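You operate a simulated robot arm through the tools that you are given. There is no shell and no other tool. Be economical: measure what you need, move in short steps, check, and stop when the job is done.

Carry out the task below with a simulated robot arm. There is one attempt and no reset: what you move stays moved.

TASK
Take the spindle stand and leave it on top of the yellow puzzle box. Then put the red clothes peg from the top of the workbench on top of the sink stopper and the blue clothes peg on top of the torch.

It is judged by the outcome, as a careful person would: the job done as asked, and still so three seconds after it is handed in. It fails if anything else is knocked over, pushed out of place, dropped, spilled or broken.

THE ROBOT
A 7-joint arm with a two-finger parallel gripper, fixed in place. Base frame: the origin is at the foot of the arm, x ahead of it, y to its left, z up; the work surface is at about z = 0. Lengths are in m, angles in degrees, forces in N, time in s.
With the tool pointing down near the work surface it reaches from about 0.24 to 0.62 m from the base axis. Its first joint turns from -66.0 to 66.0 degrees. Payload 2.6 kg.
Tool frame: the origin (TCP) lies between the finger pads and is the grasp point; the fingertips stand 0.03 m ahead of it; z points along the fingers, y is the line along which they close. The gripper opens to 0.094 m. The fingers are 0.028 m wide and 0.01 m thick; the gripper's body (0.05 by 0.096 m) begins 0.055 m behind the TCP.
Orientation is that of the tool frame in the base frame, as a unit quaternion [x, y, z, w]. With the fingers straight down and closing along the base's y, the tool's x points along the base's -x, its y along +y and its z along -z.

THE INTERFACE
- The arm moves only by the tool play_rows. Its argument "steps" is a list of rows, each a list of 7 numbers: the opening, from 0 (shut) to 1 (fully open), then the shift along the tool's x, y, z in m, then the turn, a rotation vector about the tool's x, y, z in degrees. In form: [[claw, dx, dy, dz, wx, wy, wz], ...]. A call has 1 to 10 rows; each row is the pose to reach, as a shift and turn from the pose commanded when the call began, along the tool's axes at that moment. A row lasts 0.2 s, in which the tool goes at most 0.05 m and 8.6 degrees; a call with a longer step from one row to the next is refused whole, and so is a gripper value outside its range. A pose out of reach is approached as far as the arm can. The call stops where the force on the tool passes 40 N (or 10 N more than at its start, if that is more) or the arm is blocked; 0.2 s more then pass. The fingers move at their own pace (about 0.072 m/s each) and stop on an object; they squeeze with about 25 N. The grip force told is the motor's: it shows also when the fingers shut on nothing. Time passes only in rows, and 0.2 s behind the last, so rows that repeat a pose let the fingers close. It gives the time, the measured TCP pose, the force on the tool (base axes), the opening and the grip force at its end, in the units of the frame above (readings bear some noise).
- Cameras (640 x 400 px; columns grow to the right, rows downward): "scene" is fixed at [0.0345, 0.4328, 0.5618]; the picture's right is [-0.79, -0.62, 0.00], its down [-0.37, 0.47, -0.80] and it looks along [0.50, -0.63, -0.60] (base axes); focal length 291 px, centre (320, 200). "wrist" rides on the gripper at [-0.037, 0, -0.058] in the tool frame; the picture's right is [0.00, -1.00, 0.00], its down [0.97, 0.00, -0.24] and it looks along [0.24, 0.00, 0.97] (tool axes); focal length 218 px, centre (320, 200).
- camera(camera): a new picture of that camera. No time passes.
- point_at(camera, pixels): for up to 12 pixels [column, row] of the newest picture of that camera ("zoom" is the newest enlarged one), the place [x, y, z] in the base frame of the surface seen there, good to about 0.002 m. No time passes.
- close_up(camera, box): a new picture of the part [left, top, right, bottom] of that camera's present view, enlarged. No time passes.
- finish_job(): hands the job in; it is judged then, once.

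Work in short steps. Measure before you move; look again where a grasp or a placing could have gone wrong, and mend it. You have 80 turns and 54 pictures in all, the two below and enlarged ones among them. Open the gripper and draw the arm clear of the work before you hand the job in, unless the task says otherwise; then end with one line.

The tools are called after "Call:" by a JSON object that holds its "name" and its "arguments". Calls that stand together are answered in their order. play_rows: Moves the arm, as the interface text tells. Its arguments: {"type":"object","properties":{"steps":{"type":"array","items":{"type":"array","items":{"type":"number"}}}},"required":["steps"]} The other tools are called the same way: camera (camera) takes a picture; point_at (camera, pixels) gives the place of the surface under pixels of a picture; close_up (camera, box) takes an enlarged picture of a part of a camera's view; finish_job () hands the job in.

At the start:

```text
time: 0.0
position: [0.3618, -0.0052, 0.365]
orientation: [0.0, 1.0, 0.0, 0.0]
force: [-0.4, 0.7, -0.1]
gripper_width: 0.0941
gripper_force: 0.1
```

scene: 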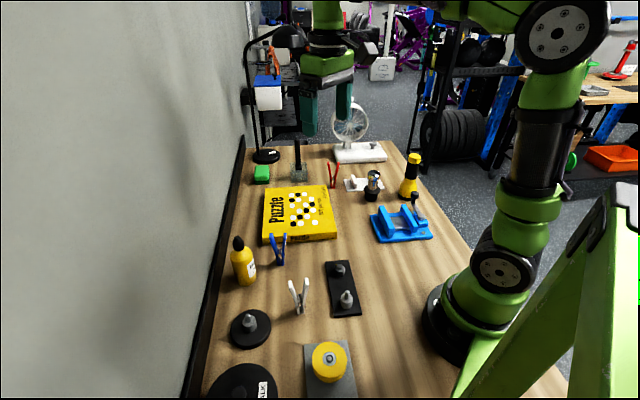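
wrist: 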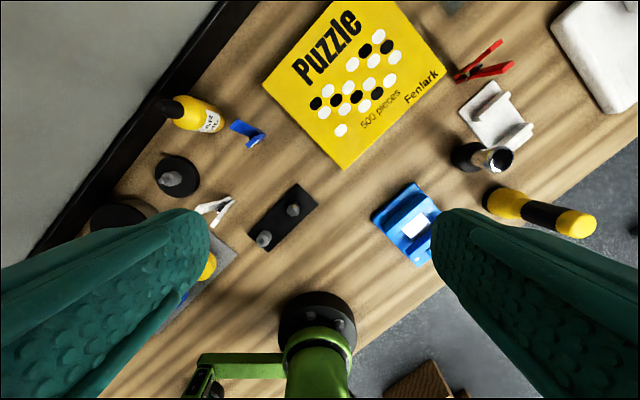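

I'll start with enlarged views to identify the objects.

Call:
{"name": "close_up", "arguments": {"camera": "scene", "box": [240, 90, 440, 215]}}

Call:
{"name": "close_up", "arguments": {"camera": "scene", "box": [200, 220, 440, 400]}}

```text
3.20 times, centred on (340, 152) of scene
```

zoom: 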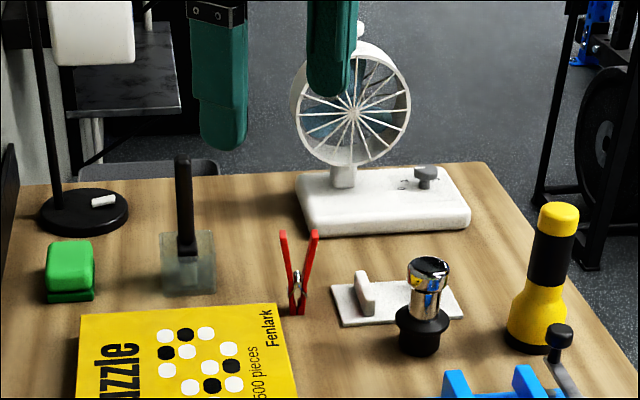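

```text
2.22 times, centred on (320, 310) of scene
```

zoom: 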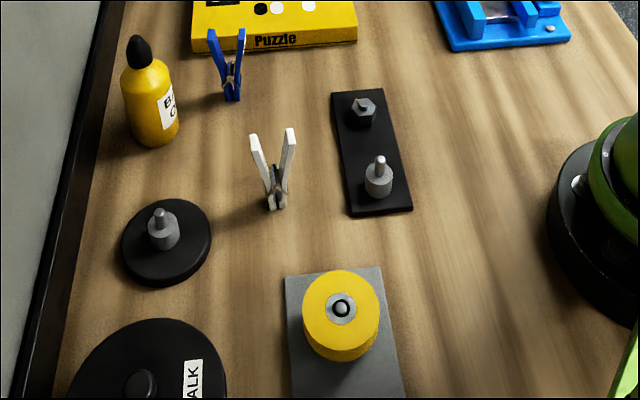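

Call:
{"name": "close_up", "arguments": {"camera": "scene", "box": [200, 240, 380, 400]}}

Call:
{"name": "close_up", "arguments": {"camera": "scene", "box": [320, 140, 440, 215]}}

Call:
{"name": "close_up", "arguments": {"camera": "wrist", "box": [90, 80, 330, 260]}}

```text
2.50 times, centred on (290, 320) of scene
```

zoom: 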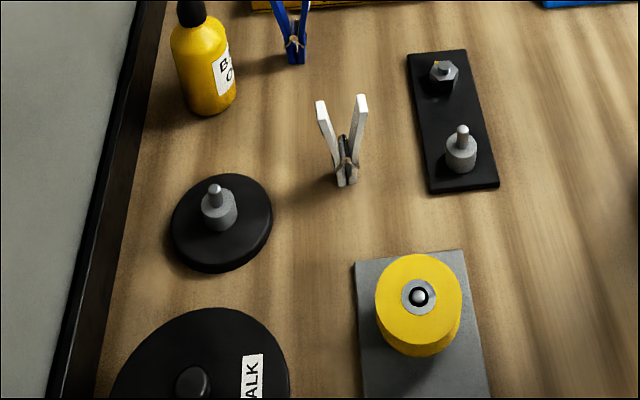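

```text
5.33 times, centred on (380, 178) of scene
```

zoom: 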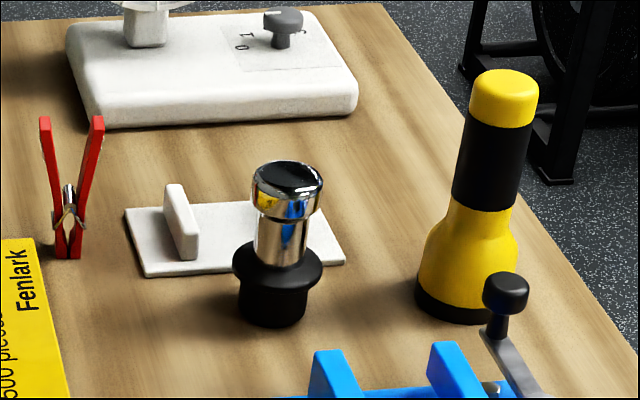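

```text
2.22 times, centred on (210, 170) of wrist
```

zoom: 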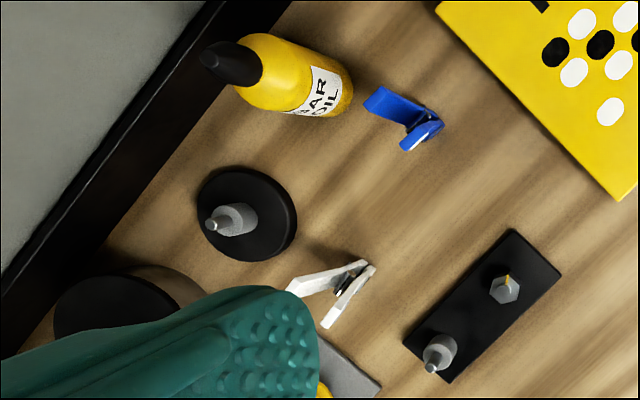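

The round black disc with one grey spindle (235,328) best fits "spindle stand". The stopper is the chrome/black one at (373,186), and the torch is at (411,175). I'll measure the places.

Call:
{"name": "camera", "arguments": {"camera": "scene"}}

Call:
{"name": "point_at", "arguments": {"camera": "scene", "pixels": [[250, 315], [248, 323], [232, 330], [268, 330], [250, 346], [251, 312], [267, 195], [330, 187], [337, 234], [264, 241], [298, 212], [245, 285]]}}

Call:
{"name": "point_at", "arguments": {"camera": "scene", "pixels": [[414, 156], [409, 195], [374, 173], [372, 180], [373, 198], [372, 191], [274, 237], [284, 236], [277, 263], [330, 164], [338, 164], [333, 186]]}}

Call:
{"name": "close_up", "arguments": {"camera": "scene", "box": [220, 225, 300, 275]}}

```text
46 pictures are left
```

scene: 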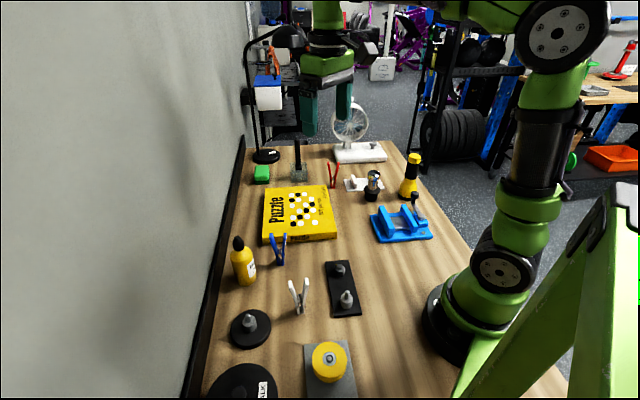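

```text
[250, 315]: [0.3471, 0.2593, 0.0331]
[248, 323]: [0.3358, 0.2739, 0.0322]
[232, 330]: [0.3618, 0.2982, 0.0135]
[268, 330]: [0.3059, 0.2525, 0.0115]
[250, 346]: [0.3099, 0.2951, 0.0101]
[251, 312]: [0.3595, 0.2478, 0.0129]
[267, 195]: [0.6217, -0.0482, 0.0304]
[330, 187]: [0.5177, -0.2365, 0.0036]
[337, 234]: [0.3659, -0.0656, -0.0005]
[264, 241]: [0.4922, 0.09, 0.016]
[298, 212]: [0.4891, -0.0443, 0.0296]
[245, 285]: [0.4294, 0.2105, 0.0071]
```

```text
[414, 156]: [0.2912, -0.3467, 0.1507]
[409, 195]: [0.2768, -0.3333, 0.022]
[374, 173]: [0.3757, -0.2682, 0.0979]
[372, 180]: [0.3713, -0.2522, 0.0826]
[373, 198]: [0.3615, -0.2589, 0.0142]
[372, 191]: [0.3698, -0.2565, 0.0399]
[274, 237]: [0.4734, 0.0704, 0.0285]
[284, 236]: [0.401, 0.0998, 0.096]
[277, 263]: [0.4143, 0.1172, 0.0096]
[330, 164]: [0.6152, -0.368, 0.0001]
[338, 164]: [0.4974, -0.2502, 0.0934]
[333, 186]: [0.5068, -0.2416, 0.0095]
```

```text
8.00 times, centred on (260, 250) of scene
```

zoom: 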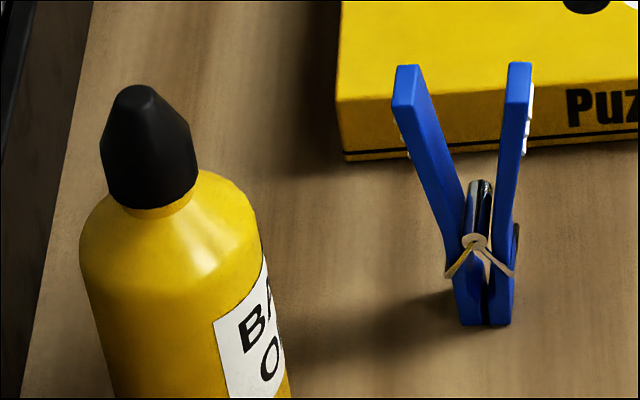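

Call:
{"name": "play_rows", "arguments": {"steps": [[1, 0.004, 0.04, 0.0, 0, 0, 0], [1, 0.008, 0.085, 0.01, 0, 0, 0], [1, 0.012, 0.13, 0.03, 0, 0, 0], [1, 0.016, 0.17, 0.055, 0, 0, 0], [1, 0.02, 0.21, 0.08, 0, 0, 0], [1, 0.024, 0.245, 0.11, 0, 0, 0], [1, 0.026, 0.275, 0.14, 0, 0, 0], [1, 0.026, 0.275, 0.16, 0, 0, 0], [1, 0.026, 0.275, 0.16, 0, 0, 0]]}}

Call:
{"name": "camera", "arguments": {"camera": "wrist"}}

Call:
{"name": "close_up", "arguments": {"camera": "scene", "box": [210, 290, 290, 350]}}

```text
time: 2.0
position: [0.3354, 0.2694, 0.2049]
orientation: [0.0, 1.0, 0.001, 0.001]
force: [1.2, -0.2, 0.7]
gripper_width: 0.094
gripper_force: 0.0
```

```text
44 pictures are left
```

wrist: 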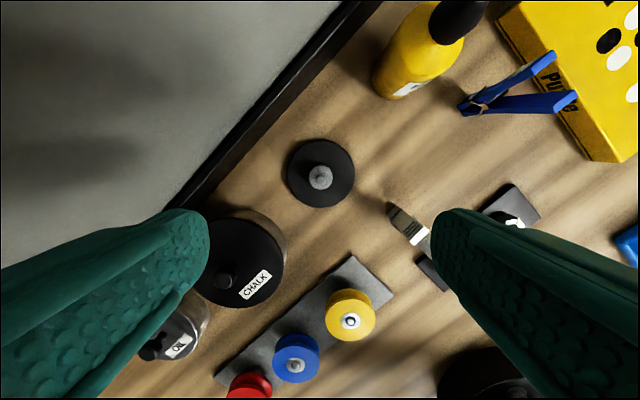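

```text
6.67 times, centred on (250, 320) of scene
```

zoom: 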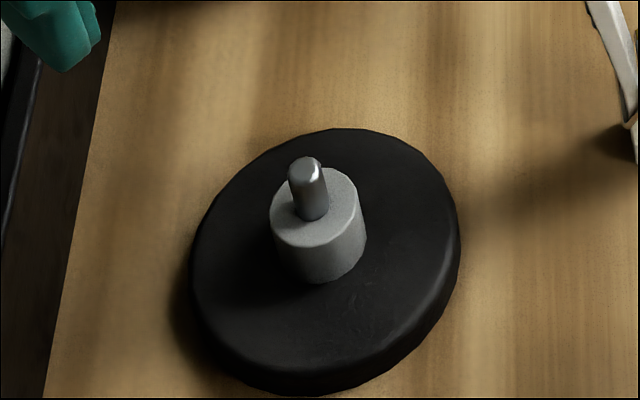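

Call:
{"name": "point_at", "arguments": {"camera": "zoom", "pixels": [[306, 165], [308, 205], [318, 230], [280, 235], [355, 200], [318, 265], [325, 283], [360, 260], [200, 260], [450, 230], [350, 135], [290, 375]]}}

Call:
{"name": "point_at", "arguments": {"camera": "wrist", "pixels": [[320, 172], [320, 178], [309, 178], [331, 178], [288, 172], [354, 172], [320, 207], [320, 141], [245, 215], [285, 245]]}}

```text
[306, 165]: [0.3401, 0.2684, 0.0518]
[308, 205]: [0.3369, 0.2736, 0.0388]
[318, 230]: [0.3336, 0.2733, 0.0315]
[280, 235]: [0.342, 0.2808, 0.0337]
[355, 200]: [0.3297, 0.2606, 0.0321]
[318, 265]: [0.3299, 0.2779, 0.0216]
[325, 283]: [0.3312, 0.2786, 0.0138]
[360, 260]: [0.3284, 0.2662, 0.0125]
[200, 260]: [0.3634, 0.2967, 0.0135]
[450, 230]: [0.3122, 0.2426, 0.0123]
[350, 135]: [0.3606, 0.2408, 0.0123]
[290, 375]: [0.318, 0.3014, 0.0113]
```

```text
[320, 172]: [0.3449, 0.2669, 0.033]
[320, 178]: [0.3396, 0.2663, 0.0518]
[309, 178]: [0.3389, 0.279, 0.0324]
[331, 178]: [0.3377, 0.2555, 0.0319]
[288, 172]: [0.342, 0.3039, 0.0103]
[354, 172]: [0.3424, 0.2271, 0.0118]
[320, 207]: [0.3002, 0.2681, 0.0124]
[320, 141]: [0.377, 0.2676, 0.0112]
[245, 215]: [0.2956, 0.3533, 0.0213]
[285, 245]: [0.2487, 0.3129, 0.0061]
```

Call:
{"name": "point_at", "arguments": {"camera": "wrist", "pixels": [[225, 275], [225, 225], [278, 250], [282, 262], [260, 225], [240, 300]]}}

```text
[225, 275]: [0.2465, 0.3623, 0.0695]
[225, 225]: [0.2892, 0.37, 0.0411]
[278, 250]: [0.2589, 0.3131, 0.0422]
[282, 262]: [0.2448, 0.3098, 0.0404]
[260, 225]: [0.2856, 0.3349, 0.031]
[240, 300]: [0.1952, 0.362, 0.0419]
```

Spindle boss is centred near (0.338, 0.268), z 0.013–0.033. I descend with tips just above the disc and close.

Call:
{"name": "play_rows", "arguments": {"steps": [[0.6, -0.0025, -0.0015, 0.04, 0, 0, 0], [0.6, -0.0025, -0.0015, 0.085, 0, 0, 0], [0.6, -0.0025, -0.0015, 0.125, 0, 0, 0], [0.6, -0.0025, -0.0015, 0.15, 0, 0, 0], [0.6, -0.0025, -0.0015, 0.157, 0, 0, 0], [0, -0.0025, -0.0015, 0.157, 0, 0, 0], [0, -0.0025, -0.0015, 0.157, 0, 0, 0], [0, -0.0025, -0.0015, 0.157, 0, 0, 0]]}}

Call:
{"name": "close_up", "arguments": {"camera": "scene", "box": [170, 220, 330, 370]}}

```text
time: 3.8
position: [0.3381, 0.267, 0.0475]
orientation: [0.0, 1.0, 0.0, 0.0]
force: [0.4, 1.7, 0.4]
gripper_width: 0.0256
gripper_force: 24.7
```

```text
2.67 times, centred on (250, 295) of scene
```

zoom: 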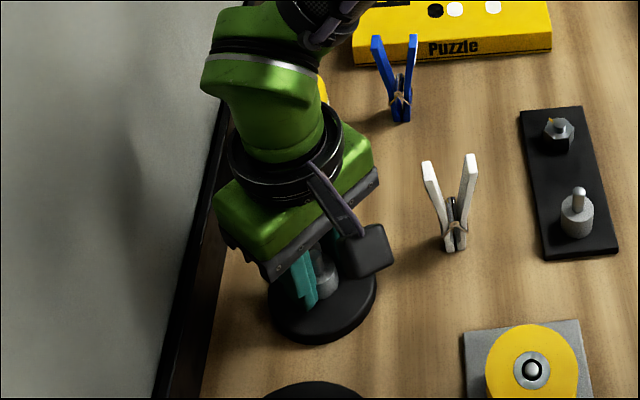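

Gripped at 25.6 mm width. Lift.

Call:
{"name": "play_rows", "arguments": {"steps": [[0, 0, 0, -0.02, 0, 0, 0], [0, 0, 0, -0.055, 0, 0, 0], [0, 0, 0, -0.1, 0, 0, 0], [0, 0, 0, -0.145, 0, 0, 0], [0, 0, 0, -0.185, 0, 0, 0], [0, 0, 0, -0.2, 0, 0, 0]]}}

Call:
{"name": "camera", "arguments": {"camera": "scene"}}

```text
time: 5.2
position: [0.3364, 0.2683, 0.2501]
orientation: [-0.001, 1.0, 0.0, 0.0]
force: [0.2, -0.7, -8.1]
gripper_width: 0.0257
gripper_force: 25.4
```

```text
41 pictures are left
```

scene: 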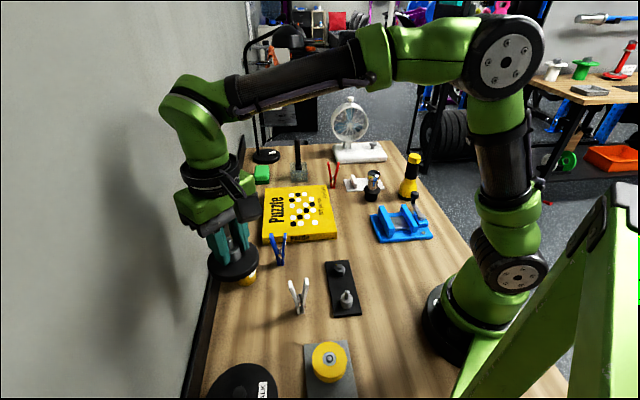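

The stand is held. Next, the box's top corners.

Call:
{"name": "point_at", "arguments": {"camera": "scene", "pixels": [[269, 190], [325, 187], [333, 231], [266, 235], [300, 210], [285, 225]]}}

```text
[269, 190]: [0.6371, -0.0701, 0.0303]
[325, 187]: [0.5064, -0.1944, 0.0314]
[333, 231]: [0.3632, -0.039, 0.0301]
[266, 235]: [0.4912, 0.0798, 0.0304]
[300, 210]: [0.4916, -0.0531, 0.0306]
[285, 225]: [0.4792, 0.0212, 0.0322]
```

Call:
{"name": "play_rows", "arguments": {"steps": [[0, -0.01, -0.025, 0, 0, 0, 0], [0, -0.028, -0.065, 0, 0, 0, 0], [0, -0.048, -0.108, 0, 0, 0, 0], [0, -0.068, -0.15, 0, 0, 0, 0], [0, -0.088, -0.193, 0, 0, 0, 0], [0, -0.108, -0.236, 0, 0, 0, 0], [0, -0.127, -0.28, 0, 0, 0, 0], [0, -0.14, -0.308, 0, 0, 0, 0], [0, -0.1436, -0.318, 0, 0, 0, 0], [0, -0.1436, -0.318, 0, 0, 0, 0]]}}

Call:
{"name": "play_rows", "arguments": {"steps": [[0, 0, 0, 0.035, 0, 0, 0], [0, 0, 0, 0.08, 0, 0, 0], [0, 0, 0, 0.12, 0, 0, 0], [0, 0, 0, 0.145, 0, 0, 0], [0, 0, 0, 0.16, 0, 0, 0], [0, 0, 0, 0.166, 0, 0, 0], [0, 0, 0, 0.169, 0, 0, 0], [0, 0, 0, 0.17, 0, 0, 0]]}}

Call:
{"name": "close_up", "arguments": {"camera": "scene", "box": [240, 160, 360, 250]}}

```text
time: 7.4
position: [0.4807, -0.0494, 0.2467]
orientation: [0.0, 1.0, 0.0, 0.0]
force: [-0.6, 0.6, -7.0]
gripper_width: 0.0252
gripper_force: 25.2
```

```text
time: 9.2
position: [0.482, -0.049, 0.077]
orientation: [0.0, 1.0, 0.001, 0.0]
force: [0.1, 0.8, -5.7]
gripper_width: 0.0256
gripper_force: 25.4
```

```text
4.44 times, centred on (300, 205) of scene
```

zoom: 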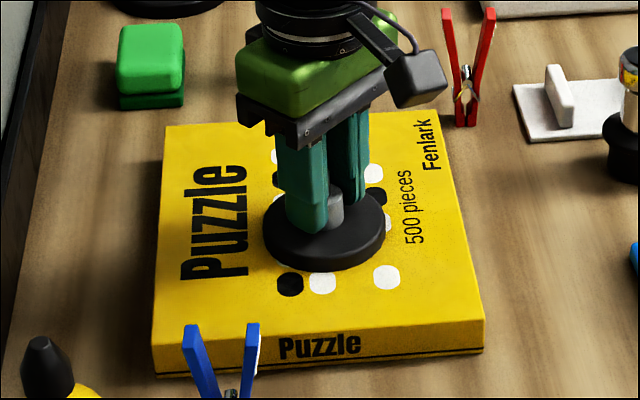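

Nearly in contact; I lower 2 mm more, then open and rise.

Call:
{"name": "play_rows", "arguments": {"steps": [[0, 0, 0, 0.002, 0, 0, 0], [0, 0, 0, 0.003, 0, 0, 0], [0.5, 0, 0, 0.003, 0, 0, 0], [0.6, 0, 0, 0.003, 0, 0, 0], [0.6, 0, 0, -0.01, 0, 0, 0], [0.6, 0, 0, -0.05, 0, 0, 0], [0.6, 0, 0, -0.1, 0, 0, 0], [0.6, 0, 0, -0.14, 0, 0, 0], [0.6, 0, 0, -0.17, 0, 0, 0]]}}

Call:
{"name": "camera", "arguments": {"camera": "wrist"}}

Call:
{"name": "close_up", "arguments": {"camera": "scene", "box": [290, 130, 390, 200]}}

```text
time: 11.2
position: [0.4806, -0.05, 0.2475]
orientation: [0.0, 1.0, 0.0, -0.001]
force: [0.6, 0.3, 0.5]
gripper_width: 0.0566
gripper_force: 0.0
```

```text
39 pictures are left
```

wrist: 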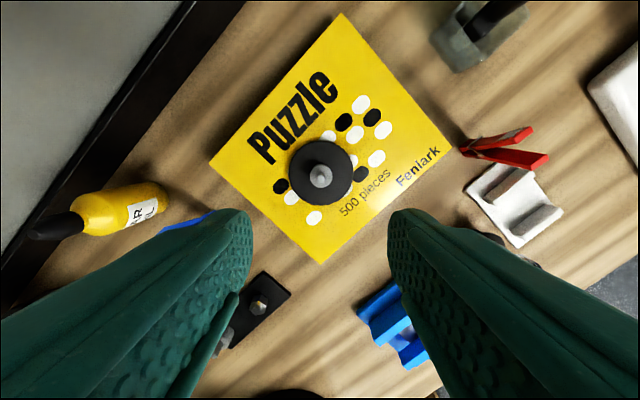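

```text
5.71 times, centred on (340, 165) of scene
```

zoom: 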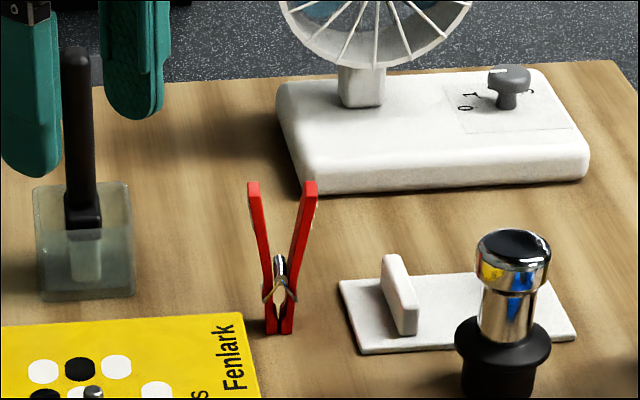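

Stand placed. Measure the red peg.

Call:
{"name": "point_at", "arguments": {"camera": "zoom", "pixels": [[254, 190], [310, 190], [253, 183], [311, 183], [258, 215], [303, 215], [271, 325], [288, 325], [262, 240], [296, 240], [279, 265], [279, 300]]}}

Call:
{"name": "point_at", "arguments": {"camera": "wrist", "pixels": [[525, 132], [545, 158], [520, 137], [535, 160], [500, 141], [510, 156], [465, 148], [468, 153], [480, 143], [485, 154]]}}

Call:
{"name": "close_up", "arguments": {"camera": "wrist", "box": [440, 100, 580, 188]}}

```text
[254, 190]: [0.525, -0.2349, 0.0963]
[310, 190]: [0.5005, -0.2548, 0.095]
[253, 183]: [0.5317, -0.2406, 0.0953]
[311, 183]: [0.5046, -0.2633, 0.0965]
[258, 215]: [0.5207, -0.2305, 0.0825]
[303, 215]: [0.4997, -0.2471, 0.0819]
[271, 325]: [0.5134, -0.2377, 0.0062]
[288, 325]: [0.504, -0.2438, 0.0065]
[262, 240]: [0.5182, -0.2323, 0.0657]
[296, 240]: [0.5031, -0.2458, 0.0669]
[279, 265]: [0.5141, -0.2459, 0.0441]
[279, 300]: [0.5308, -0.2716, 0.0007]
```

```text
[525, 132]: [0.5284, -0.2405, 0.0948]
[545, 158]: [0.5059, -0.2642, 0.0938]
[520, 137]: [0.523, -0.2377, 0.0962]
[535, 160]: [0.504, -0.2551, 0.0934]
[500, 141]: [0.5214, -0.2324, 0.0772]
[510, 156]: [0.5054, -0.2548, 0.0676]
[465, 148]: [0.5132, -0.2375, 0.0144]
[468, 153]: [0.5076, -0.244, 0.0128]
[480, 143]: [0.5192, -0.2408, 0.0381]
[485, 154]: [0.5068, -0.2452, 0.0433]
```

```text
4.55 times, centred on (510, 144) of wrist
```

zoom: 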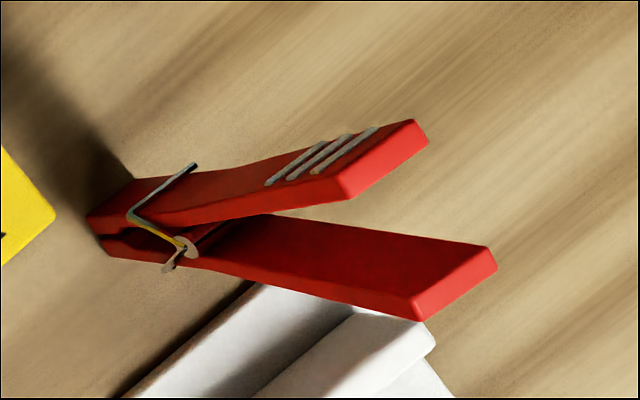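

Call:
{"name": "point_at", "arguments": {"camera": "zoom", "pixels": [[352, 190], [420, 140], [335, 180], [408, 125], [420, 312], [490, 265], [412, 298], [484, 250], [95, 222], [130, 183], [107, 250], [180, 245]]}}

```text
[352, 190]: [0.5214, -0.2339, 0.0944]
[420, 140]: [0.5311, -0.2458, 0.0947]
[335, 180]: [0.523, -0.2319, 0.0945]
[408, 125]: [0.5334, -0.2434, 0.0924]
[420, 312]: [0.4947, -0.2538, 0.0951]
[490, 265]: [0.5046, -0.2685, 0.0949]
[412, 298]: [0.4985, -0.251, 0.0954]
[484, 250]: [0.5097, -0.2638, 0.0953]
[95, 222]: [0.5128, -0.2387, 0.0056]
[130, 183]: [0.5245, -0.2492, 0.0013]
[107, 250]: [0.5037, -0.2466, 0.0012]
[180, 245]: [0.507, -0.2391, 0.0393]
```

Call:
{"name": "camera", "arguments": {"camera": "scene"}}

Call:
{"name": "point_at", "arguments": {"camera": "scene", "pixels": [[341, 163], [385, 160], [336, 122], [350, 102], [298, 145], [302, 181], [312, 178], [347, 190], [343, 152]]}}

```text
36 pictures are left
```

scene: 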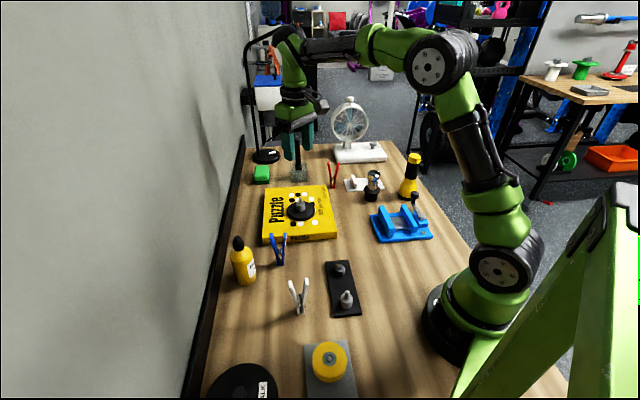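

```text
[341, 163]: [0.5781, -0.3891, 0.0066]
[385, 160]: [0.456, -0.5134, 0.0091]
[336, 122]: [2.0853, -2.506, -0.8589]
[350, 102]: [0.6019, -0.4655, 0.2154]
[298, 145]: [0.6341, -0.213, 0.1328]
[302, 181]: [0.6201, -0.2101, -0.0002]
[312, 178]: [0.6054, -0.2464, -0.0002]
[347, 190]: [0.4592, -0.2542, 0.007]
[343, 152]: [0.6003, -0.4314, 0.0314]
```

Call:
{"name": "play_rows", "arguments": {"steps": [[0.6, -0.005, -0.03, 0, 0, 0, -7.6], [0.6, -0.012, -0.07, 0, 0, 0, -15.2], [0.6, -0.019, -0.115, 0, 0, 0, -22.8], [0.6, -0.026, -0.16, 0, 0, 0, -30.4], [0.6, -0.031, -0.19, 0, 0, 0, -38], [0.6, -0.0324, -0.2005, 0, 0, 0, -38], [0.6, -0.0324, -0.2005, 0, 0, 0, -38]]}}

Call:
{"name": "camera", "arguments": {"camera": "wrist"}}

```text
time: 12.8
position: [0.5147, -0.2511, 0.2502]
orientation: [-0.325, 0.946, 0.0, 0.0]
force: [-1.0, 0.1, -0.6]
gripper_width: 0.0566
gripper_force: 0.1
```

```text
35 pictures are left
```

wrist: 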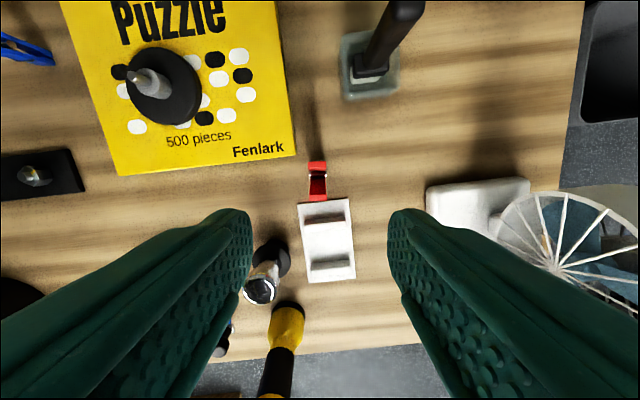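

Peg aligned at (318,181). Check its edges, then descend.

Call:
{"name": "close_up", "arguments": {"camera": "wrist", "box": [280, 145, 360, 215]}}

Call:
{"name": "point_at", "arguments": {"camera": "zoom", "pixels": [[250, 170], [340, 170], [250, 440], [350, 440]]}}

```text
5.71 times, centred on (320, 180) of wrist
```

zoom: 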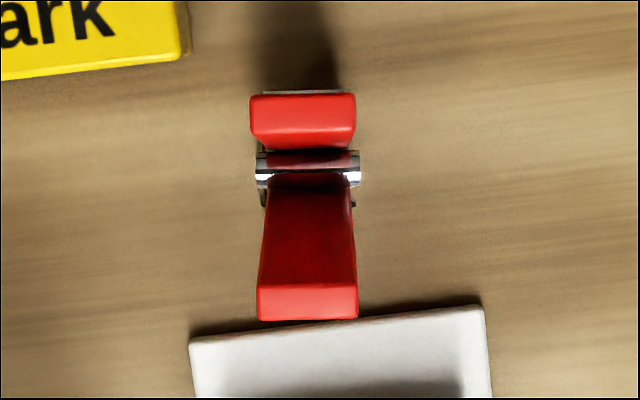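

```text
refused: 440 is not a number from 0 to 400
```

Call:
{"name": "play_rows", "arguments": {"steps": [[0.6, 0, 0.0025, 0.03, 0, 0, 0], [0.6, 0, 0.0025, 0.07, 0, 0, 0], [0.6, 0, 0.0025, 0.11, 0, 0, 0], [0.6, 0, 0.0025, 0.145, 0, 0, 0], [0.6, 0, 0.0025, 0.165, 0, 0, 0], [0.6, 0, 0.0025, 0.172, 0, 0, 0], [0.6, 0, 0.0025, 0.172, 0, 0, 0]]}}

Call:
{"name": "close_up", "arguments": {"camera": "scene", "box": [290, 120, 390, 200]}}

Call:
{"name": "camera", "arguments": {"camera": "wrist"}}

```text
time: 14.4
position: [0.5107, -0.2487, 0.0763]
orientation: [-0.326, 0.945, -0.001, 0.0]
force: [0.3, 0.0, -0.5]
gripper_width: 0.0566
gripper_force: 0.0
```

```text
5.00 times, centred on (340, 160) of scene
```

zoom: 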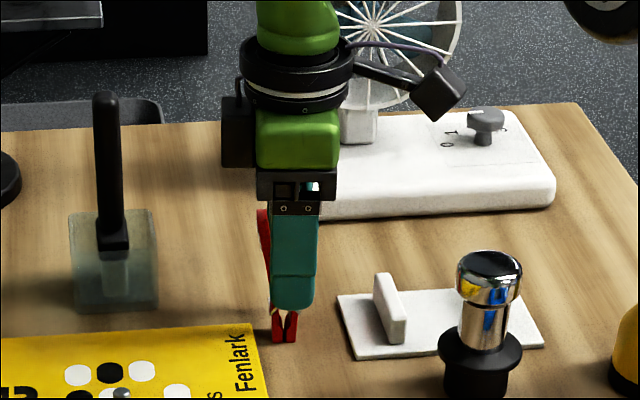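

```text
32 pictures are left
```

wrist: 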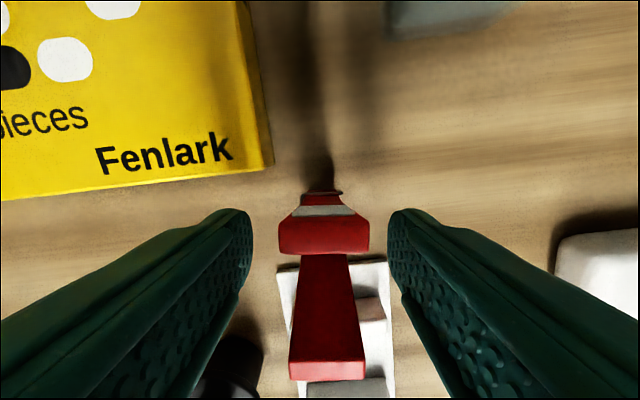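

Fingers sit ~4 mm off-centre toward tool +x; correct this and close.

Call:
{"name": "play_rows", "arguments": {"steps": [[0.6, -0.004, 0, 0, 0, 0, 0], [0.6, -0.004, 0, 0, 0, 0, 0], [0, -0.004, 0, 0, 0, 0, 0], [0, -0.004, 0, 0, 0, 0, 0], [0, -0.004, 0, 0, 0, 0, 0], [0, -0.004, 0, 0, 0, 0, 0]]}}

Call:
{"name": "play_rows", "arguments": {"steps": [[0, 0, 0, -0.01, 0, 0, 0], [0, 0, 0, -0.03, 0, 0, 0], [0, 0, 0, -0.07, 0, 0, 0], [0, 0, 0, -0.115, 0, 0, 0], [0, 0, 0, -0.15, 0, 0, 0], [0, 0, 0, -0.16, 0, 0, 0], [0, 0, 0, -0.16, 0, 0, 0]]}}

Call:
{"name": "close_up", "arguments": {"camera": "scene", "box": [270, 70, 430, 210]}}

Call:
{"name": "camera", "arguments": {"camera": "wrist"}}

```text
time: 15.8
position: [0.5153, -0.246, 0.0762]
orientation: [-0.325, 0.946, -0.001, -0.001]
force: [1.6, -0.5, 0.5]
gripper_width: 0.0211
gripper_force: 24.4
```

```text
time: 17.4
position: [0.5142, -0.2447, 0.236]
orientation: [-0.326, 0.945, 0.0, 0.0]
force: [0.5, -0.9, -0.4]
gripper_width: 0.0215
gripper_force: 25.0
```

```text
2.86 times, centred on (350, 140) of scene
```

zoom: 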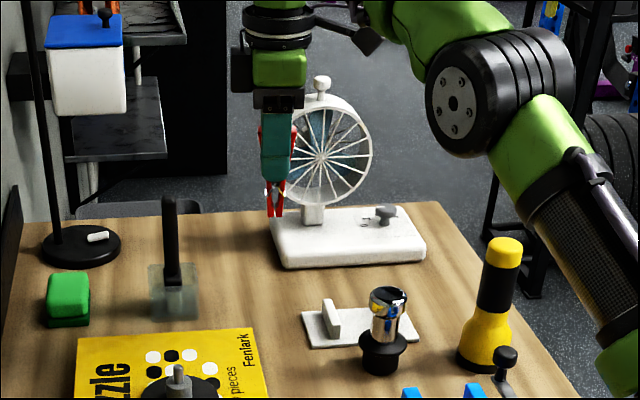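

```text
30 pictures are left
```

wrist: 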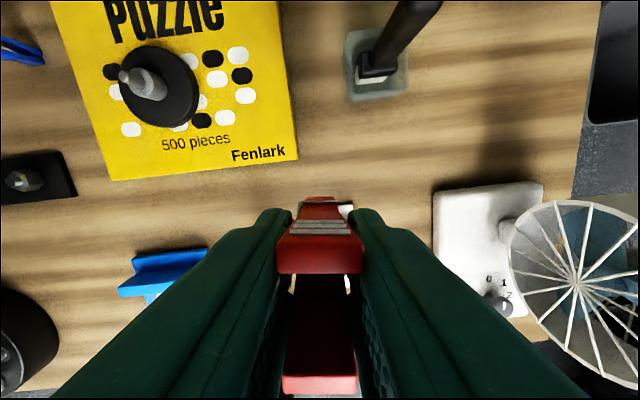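

Peg held. Now measure the stopper top and the peg's lower end.

Call:
{"name": "close_up", "arguments": {"camera": "scene", "box": [350, 160, 398, 208]}}

Call:
{"name": "point_at", "arguments": {"camera": "zoom", "pixels": [[320, 100], [320, 130], [320, 150], [260, 110], [380, 110], [320, 85], [320, 200], [255, 130], [385, 135]]}}

Call:
{"name": "close_up", "arguments": {"camera": "scene", "box": [340, 90, 388, 150]}}

```text
8.33 times, centred on (374, 184) of scene
```

zoom: 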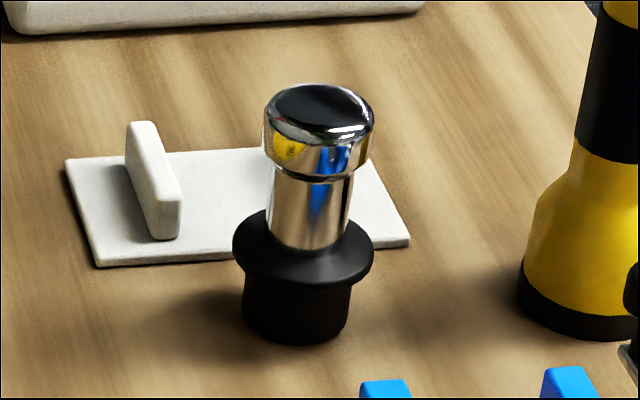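

```text
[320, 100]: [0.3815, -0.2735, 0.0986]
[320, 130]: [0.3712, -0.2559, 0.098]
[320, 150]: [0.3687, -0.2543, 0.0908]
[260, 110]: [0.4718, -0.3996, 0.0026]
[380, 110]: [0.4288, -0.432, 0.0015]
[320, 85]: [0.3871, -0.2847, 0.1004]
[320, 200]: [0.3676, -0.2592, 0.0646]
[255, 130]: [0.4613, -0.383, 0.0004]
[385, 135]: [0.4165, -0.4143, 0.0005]
```

```text
6.67 times, centred on (364, 120) of scene
```

zoom: 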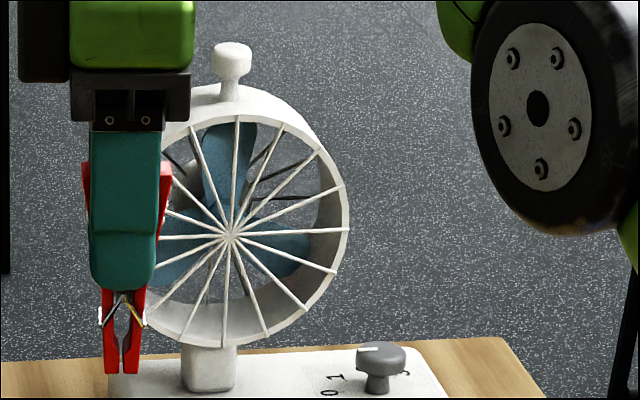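

Call:
{"name": "point_at", "arguments": {"camera": "zoom", "pixels": [[109, 365], [131, 365], [113, 340], [135, 340], [88, 165], [165, 165], [120, 270]]}}

```text
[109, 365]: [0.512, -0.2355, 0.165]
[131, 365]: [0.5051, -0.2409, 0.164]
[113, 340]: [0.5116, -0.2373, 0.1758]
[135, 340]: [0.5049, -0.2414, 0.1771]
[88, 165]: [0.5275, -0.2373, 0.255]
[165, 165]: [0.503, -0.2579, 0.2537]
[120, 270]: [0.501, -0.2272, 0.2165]
```

Call:
{"name": "play_rows", "arguments": {"steps": [[0, 0.02, 0.01, 0, 0, 0, 0], [0, 0.055, 0.0285, 0, 0, 0, 0], [0, 0.09, 0.047, 0, 0, 0, 0], [0, 0.115, 0.06, 0, 0, 0, 0], [0, 0.1218, 0.0634, 0, 0, 0, 0], [0, 0.1218, 0.0634, 0.02, 0, 0, 0], [0, 0.1218, 0.0634, 0.035, 0, 0, 0], [0, 0.1218, 0.0634, 0.045, 0, 0, 0], [0, 0.1218, 0.0634, 0.045, 0, 0, 0]]}}

Call:
{"name": "close_up", "arguments": {"camera": "scene", "box": [340, 140, 410, 210]}}

Call:
{"name": "camera", "arguments": {"camera": "wrist"}}

```text
time: 19.4
position: [0.379, -0.27, 0.1912]
orientation: [-0.326, 0.945, 0.0, 0.001]
force: [-0.2, 0.7, -0.4]
gripper_width: 0.021
gripper_force: 24.9
```

```text
5.71 times, centred on (375, 175) of scene
```

zoom: 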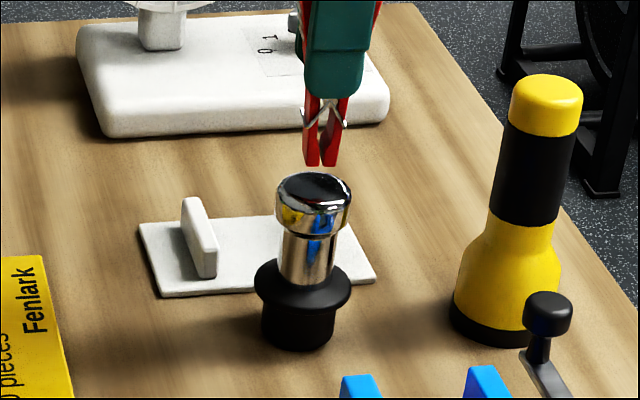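

```text
26 pictures are left
```

wrist: 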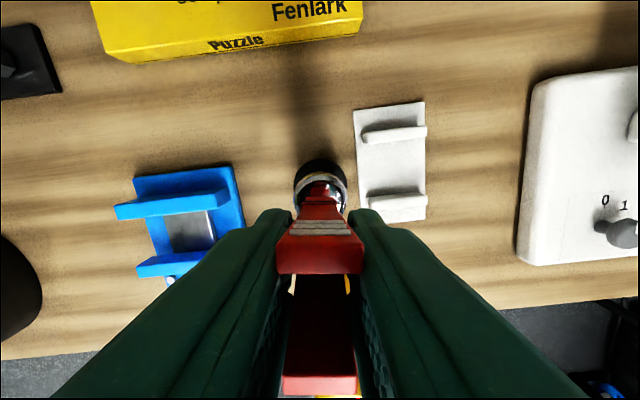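

Call:
{"name": "close_up", "arguments": {"camera": "wrist", "box": [280, 140, 360, 230]}}

Call:
{"name": "point_at", "arguments": {"camera": "wrist", "pixels": [[299, 185], [343, 185], [305, 183], [336, 183], [300, 200], [343, 200], [320, 177], [320, 183], [299, 193], [344, 193]]}}

```text
4.44 times, centred on (320, 185) of wrist
```

zoom: 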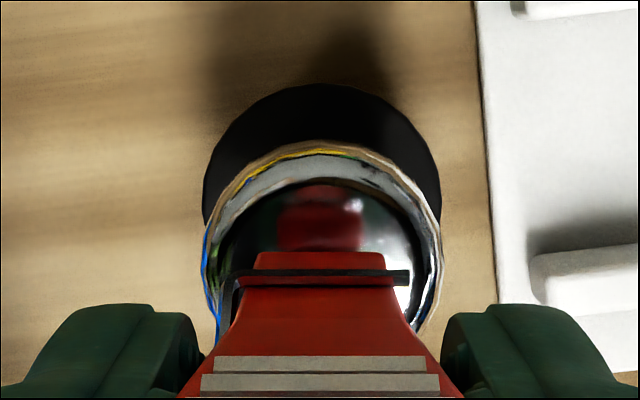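

```text
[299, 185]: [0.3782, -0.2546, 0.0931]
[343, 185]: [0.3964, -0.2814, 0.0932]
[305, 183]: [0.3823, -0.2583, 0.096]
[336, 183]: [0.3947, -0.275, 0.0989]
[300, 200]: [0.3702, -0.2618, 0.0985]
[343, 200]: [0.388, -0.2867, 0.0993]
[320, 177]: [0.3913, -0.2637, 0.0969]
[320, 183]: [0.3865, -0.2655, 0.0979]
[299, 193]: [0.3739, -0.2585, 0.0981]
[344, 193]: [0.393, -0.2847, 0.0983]
```

Wrist view shows the peg's foot and the chrome cap aligned in both axes. I lower gently and look.

Call:
{"name": "play_rows", "arguments": {"steps": [[0, -0.001, 0, 0.006, 0, 0, 0], [0, -0.001, 0, 0.01, 0, 0, 0], [0, -0.001, 0, 0.013, 0, 0, 0], [0, -0.001, 0, 0.015, 0, 0, 0]]}}

Call:
{"name": "close_up", "arguments": {"camera": "scene", "box": [355, 155, 395, 195]}}

```text
time: 20.4
position: [0.3811, -0.2693, 0.1747]
orientation: [-0.325, 0.946, 0.0, 0.0]
force: [0.0, -0.1, -0.9]
gripper_width: 0.0213
gripper_force: 24.8
```

```text
10.00 times, centred on (375, 175) of scene
```

zoom: 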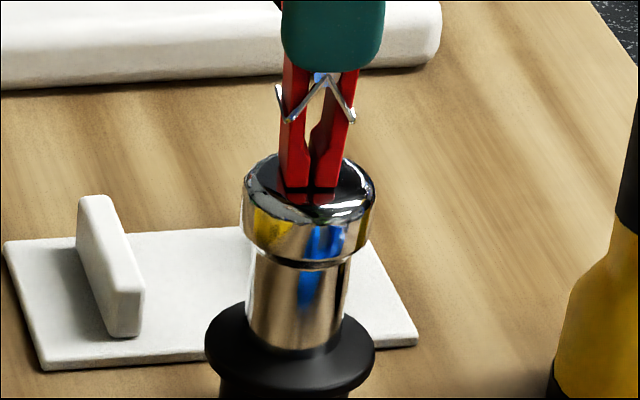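

Nearly touching and well centred; lower in 1 mm steps.

Call:
{"name": "play_rows", "arguments": {"steps": [[0, 0, 0, 0.001, 0, 0, 0], [0, 0, 0, 0.002, 0, 0, 0], [0, 0, 0, 0.002, 0, 0, 0]]}}

Call:
{"name": "close_up", "arguments": {"camera": "scene", "box": [355, 155, 395, 195]}}

```text
time: 21.2
position: [0.3811, -0.2704, 0.1744]
orientation: [-0.325, 0.946, 0.0, 0.0]
force: [-0.5, 1.5, 3.1]
gripper_width: 0.0209
gripper_force: 25.0
```

```text
10.00 times, centred on (375, 175) of scene
```

zoom: 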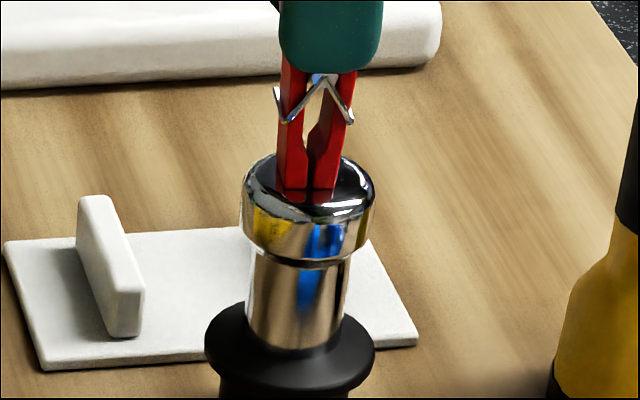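

Contact at 3 N. Release gradually, pause, then rise straight.

Call:
{"name": "play_rows", "arguments": {"steps": [[0.24, 0, 0, 0, 0, 0, 0], [0.27, 0, 0, 0, 0, 0, 0], [0.32, 0, 0, 0, 0, 0, 0], [0.45, 0, 0, 0, 0, 0, 0], [0.6, 0, 0, 0, 0, 0, 0], [0.6, 0, 0, 0, 0, 0, 0]]}}

Call:
{"name": "close_up", "arguments": {"camera": "scene", "box": [345, 135, 405, 195]}}

```text
time: 22.6
position: [0.3821, -0.2707, 0.1728]
orientation: [-0.325, 0.946, 0.0, 0.0]
force: [0.4, 0.2, -0.8]
gripper_width: 0.0563
gripper_force: 0.1
```

```text
6.67 times, centred on (375, 165) of scene
```

zoom: 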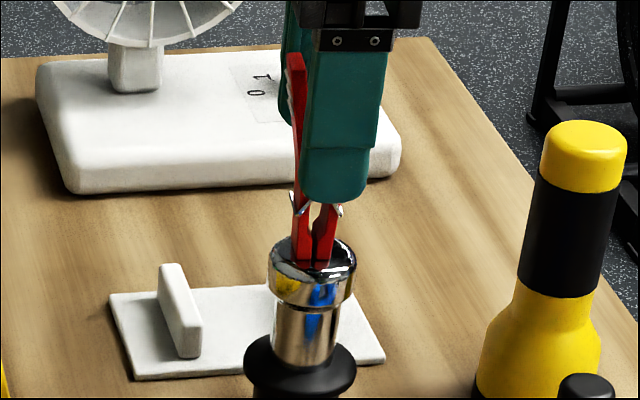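

Standing. Rise straight up.

Call:
{"name": "play_rows", "arguments": {"steps": [[0.6, 0, 0, -0.02, 0, 0, 0], [0.6, 0, 0, -0.05, 0, 0, 0], [0.6, 0, 0, -0.09, 0, 0, 0], [0.6, 0, 0, -0.12, 0, 0, 0], [0.6, 0, 0, -0.135, 0, 0, 0]]}}

Call:
{"name": "camera", "arguments": {"camera": "scene"}}

Call:
{"name": "point_at", "arguments": {"camera": "scene", "pixels": [[414, 154], [414, 157], [408, 156], [420, 156], [414, 161]]}}

Call:
{"name": "close_up", "arguments": {"camera": "scene", "box": [250, 225, 300, 270]}}

Call:
{"name": "point_at", "arguments": {"camera": "zoom", "pixels": [[200, 105], [340, 105], [185, 85], [345, 85], [285, 340], [330, 340], [240, 200], [335, 200]]}}

```text
time: 23.8
position: [0.3826, -0.2699, 0.3089]
orientation: [-0.325, 0.946, 0.001, 0.0]
force: [-0.2, 0.2, 0.2]
gripper_width: 0.0566
gripper_force: 0.1
```

```text
21 pictures are left
```

scene: 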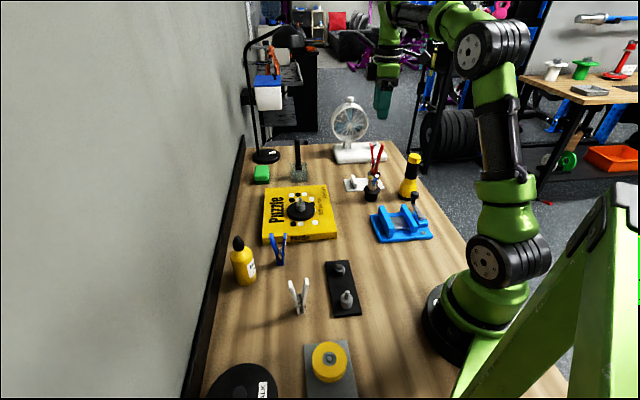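

```text
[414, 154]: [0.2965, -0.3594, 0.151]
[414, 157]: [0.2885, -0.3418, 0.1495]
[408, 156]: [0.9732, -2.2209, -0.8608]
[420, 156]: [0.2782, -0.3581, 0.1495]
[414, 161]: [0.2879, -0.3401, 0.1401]
```

```text
8.89 times, centred on (275, 248) of scene
```

zoom: 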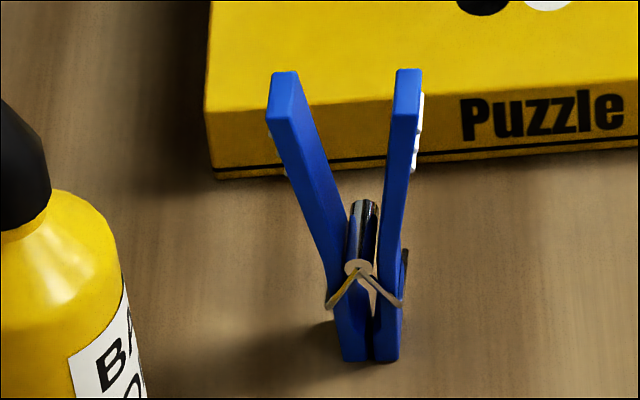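

```text
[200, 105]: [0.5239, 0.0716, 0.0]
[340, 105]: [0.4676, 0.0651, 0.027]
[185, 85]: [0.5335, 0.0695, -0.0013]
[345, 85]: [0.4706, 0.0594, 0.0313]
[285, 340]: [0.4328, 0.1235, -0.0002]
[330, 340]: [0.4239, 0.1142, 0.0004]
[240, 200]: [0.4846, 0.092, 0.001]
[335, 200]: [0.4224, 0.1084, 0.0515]
```

Call:
{"name": "point_at", "arguments": {"camera": "zoom", "pixels": [[285, 95], [405, 95], [285, 76], [408, 74], [290, 140], [400, 140], [353, 350], [387, 350], [372, 325], [362, 267]]}}

```text
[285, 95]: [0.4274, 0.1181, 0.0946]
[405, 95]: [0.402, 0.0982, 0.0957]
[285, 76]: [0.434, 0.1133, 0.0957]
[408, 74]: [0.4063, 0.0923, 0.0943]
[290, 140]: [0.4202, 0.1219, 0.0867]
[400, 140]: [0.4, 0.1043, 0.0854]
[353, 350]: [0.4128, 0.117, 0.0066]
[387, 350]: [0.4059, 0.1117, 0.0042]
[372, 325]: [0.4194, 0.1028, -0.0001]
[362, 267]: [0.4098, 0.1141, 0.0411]
```

Same orientation as the red one. Go above (0.4146, 0.1077).

Call:
{"name": "play_rows", "arguments": {"steps": [[0.6, -0.015, 0.016, 0, 0, 0, 0], [0.6, -0.045, 0.0486, 0, 0, 0, 0], [0.6, -0.077, 0.083, 0, 0, 0, 0], [0.6, -0.109, 0.1177, 0.005, 0, 0, 0], [0.6, -0.141, 0.152, 0.015, 0, 0, 0], [0.6, -0.173, 0.187, 0.025, 0, 0, 0], [0.6, -0.205, 0.221, 0.035, 0, 0, 0], [0.6, -0.235, 0.2537, 0.047, 0, 0, 0], [0.6, -0.2574, 0.2779, 0.06, 0, 0, 0], [0.6, -0.2574, 0.2779, 0.06, 0, 0, 0]]}}

Call:
{"name": "camera", "arguments": {"camera": "wrist"}}

Call:
{"name": "close_up", "arguments": {"camera": "wrist", "box": [280, 155, 360, 205]}}

```text
time: 26.0
position: [0.4118, 0.1065, 0.2494]
orientation: [-0.326, 0.945, 0.0, -0.001]
force: [-1.0, 0.8, 0.1]
gripper_width: 0.0564
gripper_force: 0.0
```

```text
19 pictures are left
```

wrist: 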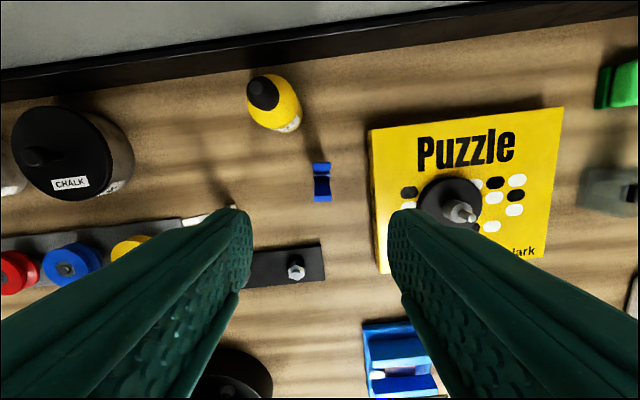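

```text
8.00 times, centred on (320, 180) of wrist
```

zoom: 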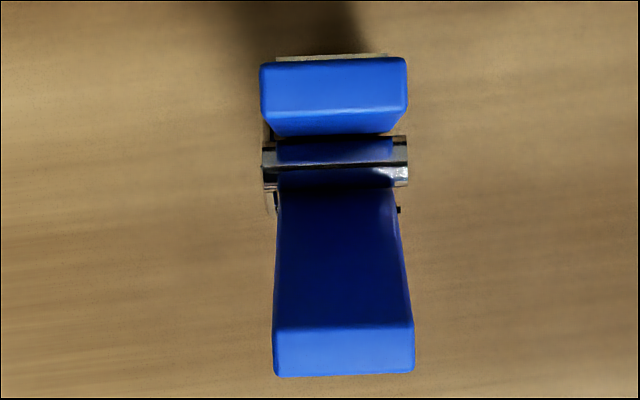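

Call:
{"name": "play_rows", "arguments": {"steps": [[0.6, -0.0035, -0.0023, 0.03, 0, 0, -2], [0.6, -0.0035, -0.0023, 0.07, 0, 0, -2], [0.6, -0.0035, -0.0023, 0.11, 0, 0, -2], [0.6, -0.0035, -0.0023, 0.145, 0, 0, -2], [0.6, -0.0035, -0.0023, 0.165, 0, 0, -2], [0.6, -0.0035, -0.0023, 0.173, 0, 0, -2], [0.6, -0.0035, -0.0023, 0.173, 0, 0, -2]]}}

Call:
{"name": "close_up", "arguments": {"camera": "scene", "box": [220, 190, 320, 270]}}

```text
time: 27.6
position: [0.4156, 0.1065, 0.0752]
orientation: [-0.341, 0.94, 0.0, 0.001]
force: [0.3, 0.3, 0.3]
gripper_width: 0.0564
gripper_force: 0.0
```

```text
5.00 times, centred on (270, 230) of scene
```

zoom: 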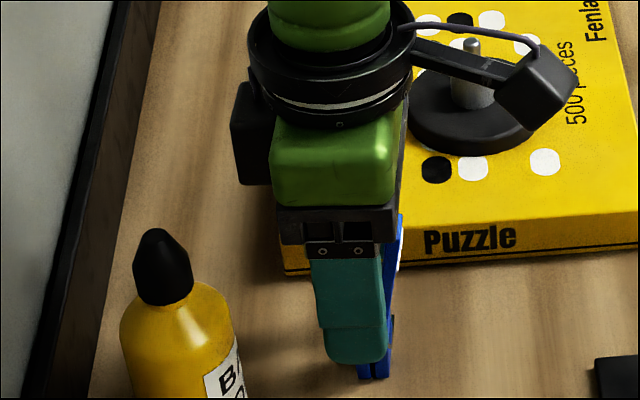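

After allowing for perspective the finger is aligned with the peg. Close and lift.

Call:
{"name": "play_rows", "arguments": {"steps": [[0, 0, 0, 0, 0, 0, 0], [0, 0, 0, 0, 0, 0, 0], [0, 0, 0, 0, 0, 0, 0], [0, 0, 0, 0, 0, 0, 0]]}}

Call:
{"name": "play_rows", "arguments": {"steps": [[0, 0, 0, -0.01, 0, 0, 0], [0, 0, 0, -0.03, 0, 0, 0], [0, 0, 0, -0.07, 0, 0, 0], [0, 0, 0, -0.115, 0, 0, 0], [0, 0, 0, -0.16, 0, 0, 0], [0, 0, 0, -0.205, 0, 0, 0], [0, 0, 0, -0.225, 0, 0, 0], [0, 0, 0, -0.225, 0, 0, 0]]}}

Call:
{"name": "camera", "arguments": {"camera": "wrist"}}

Call:
{"name": "close_up", "arguments": {"camera": "scene", "box": [210, 100, 330, 220]}}

```text
time: 28.6
position: [0.4146, 0.1065, 0.0753]
orientation: [-0.343, 0.939, -0.001, -0.001]
force: [-0.9, 0.4, -0.4]
gripper_width: 0.0208
gripper_force: 24.8
```

```text
time: 30.4
position: [0.4188, 0.1075, 0.3001]
orientation: [-0.342, 0.94, 0.0, 0.001]
force: [-0.6, -0.8, -1.1]
gripper_width: 0.0211
gripper_force: 25.0
```

```text
16 pictures are left
```

wrist: 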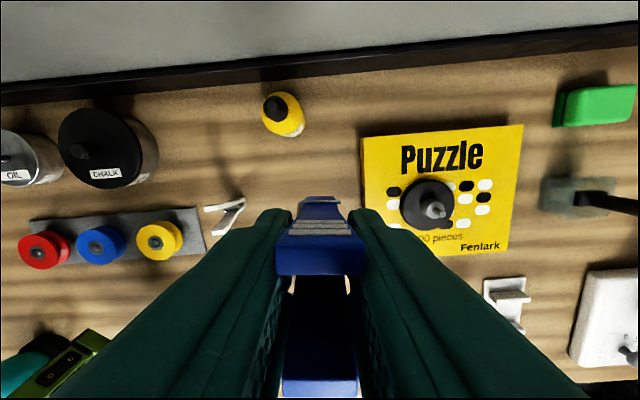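

```text
3.33 times, centred on (270, 160) of scene
```

zoom: 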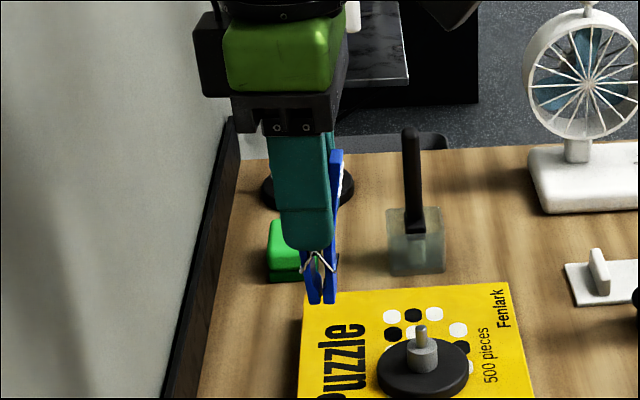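

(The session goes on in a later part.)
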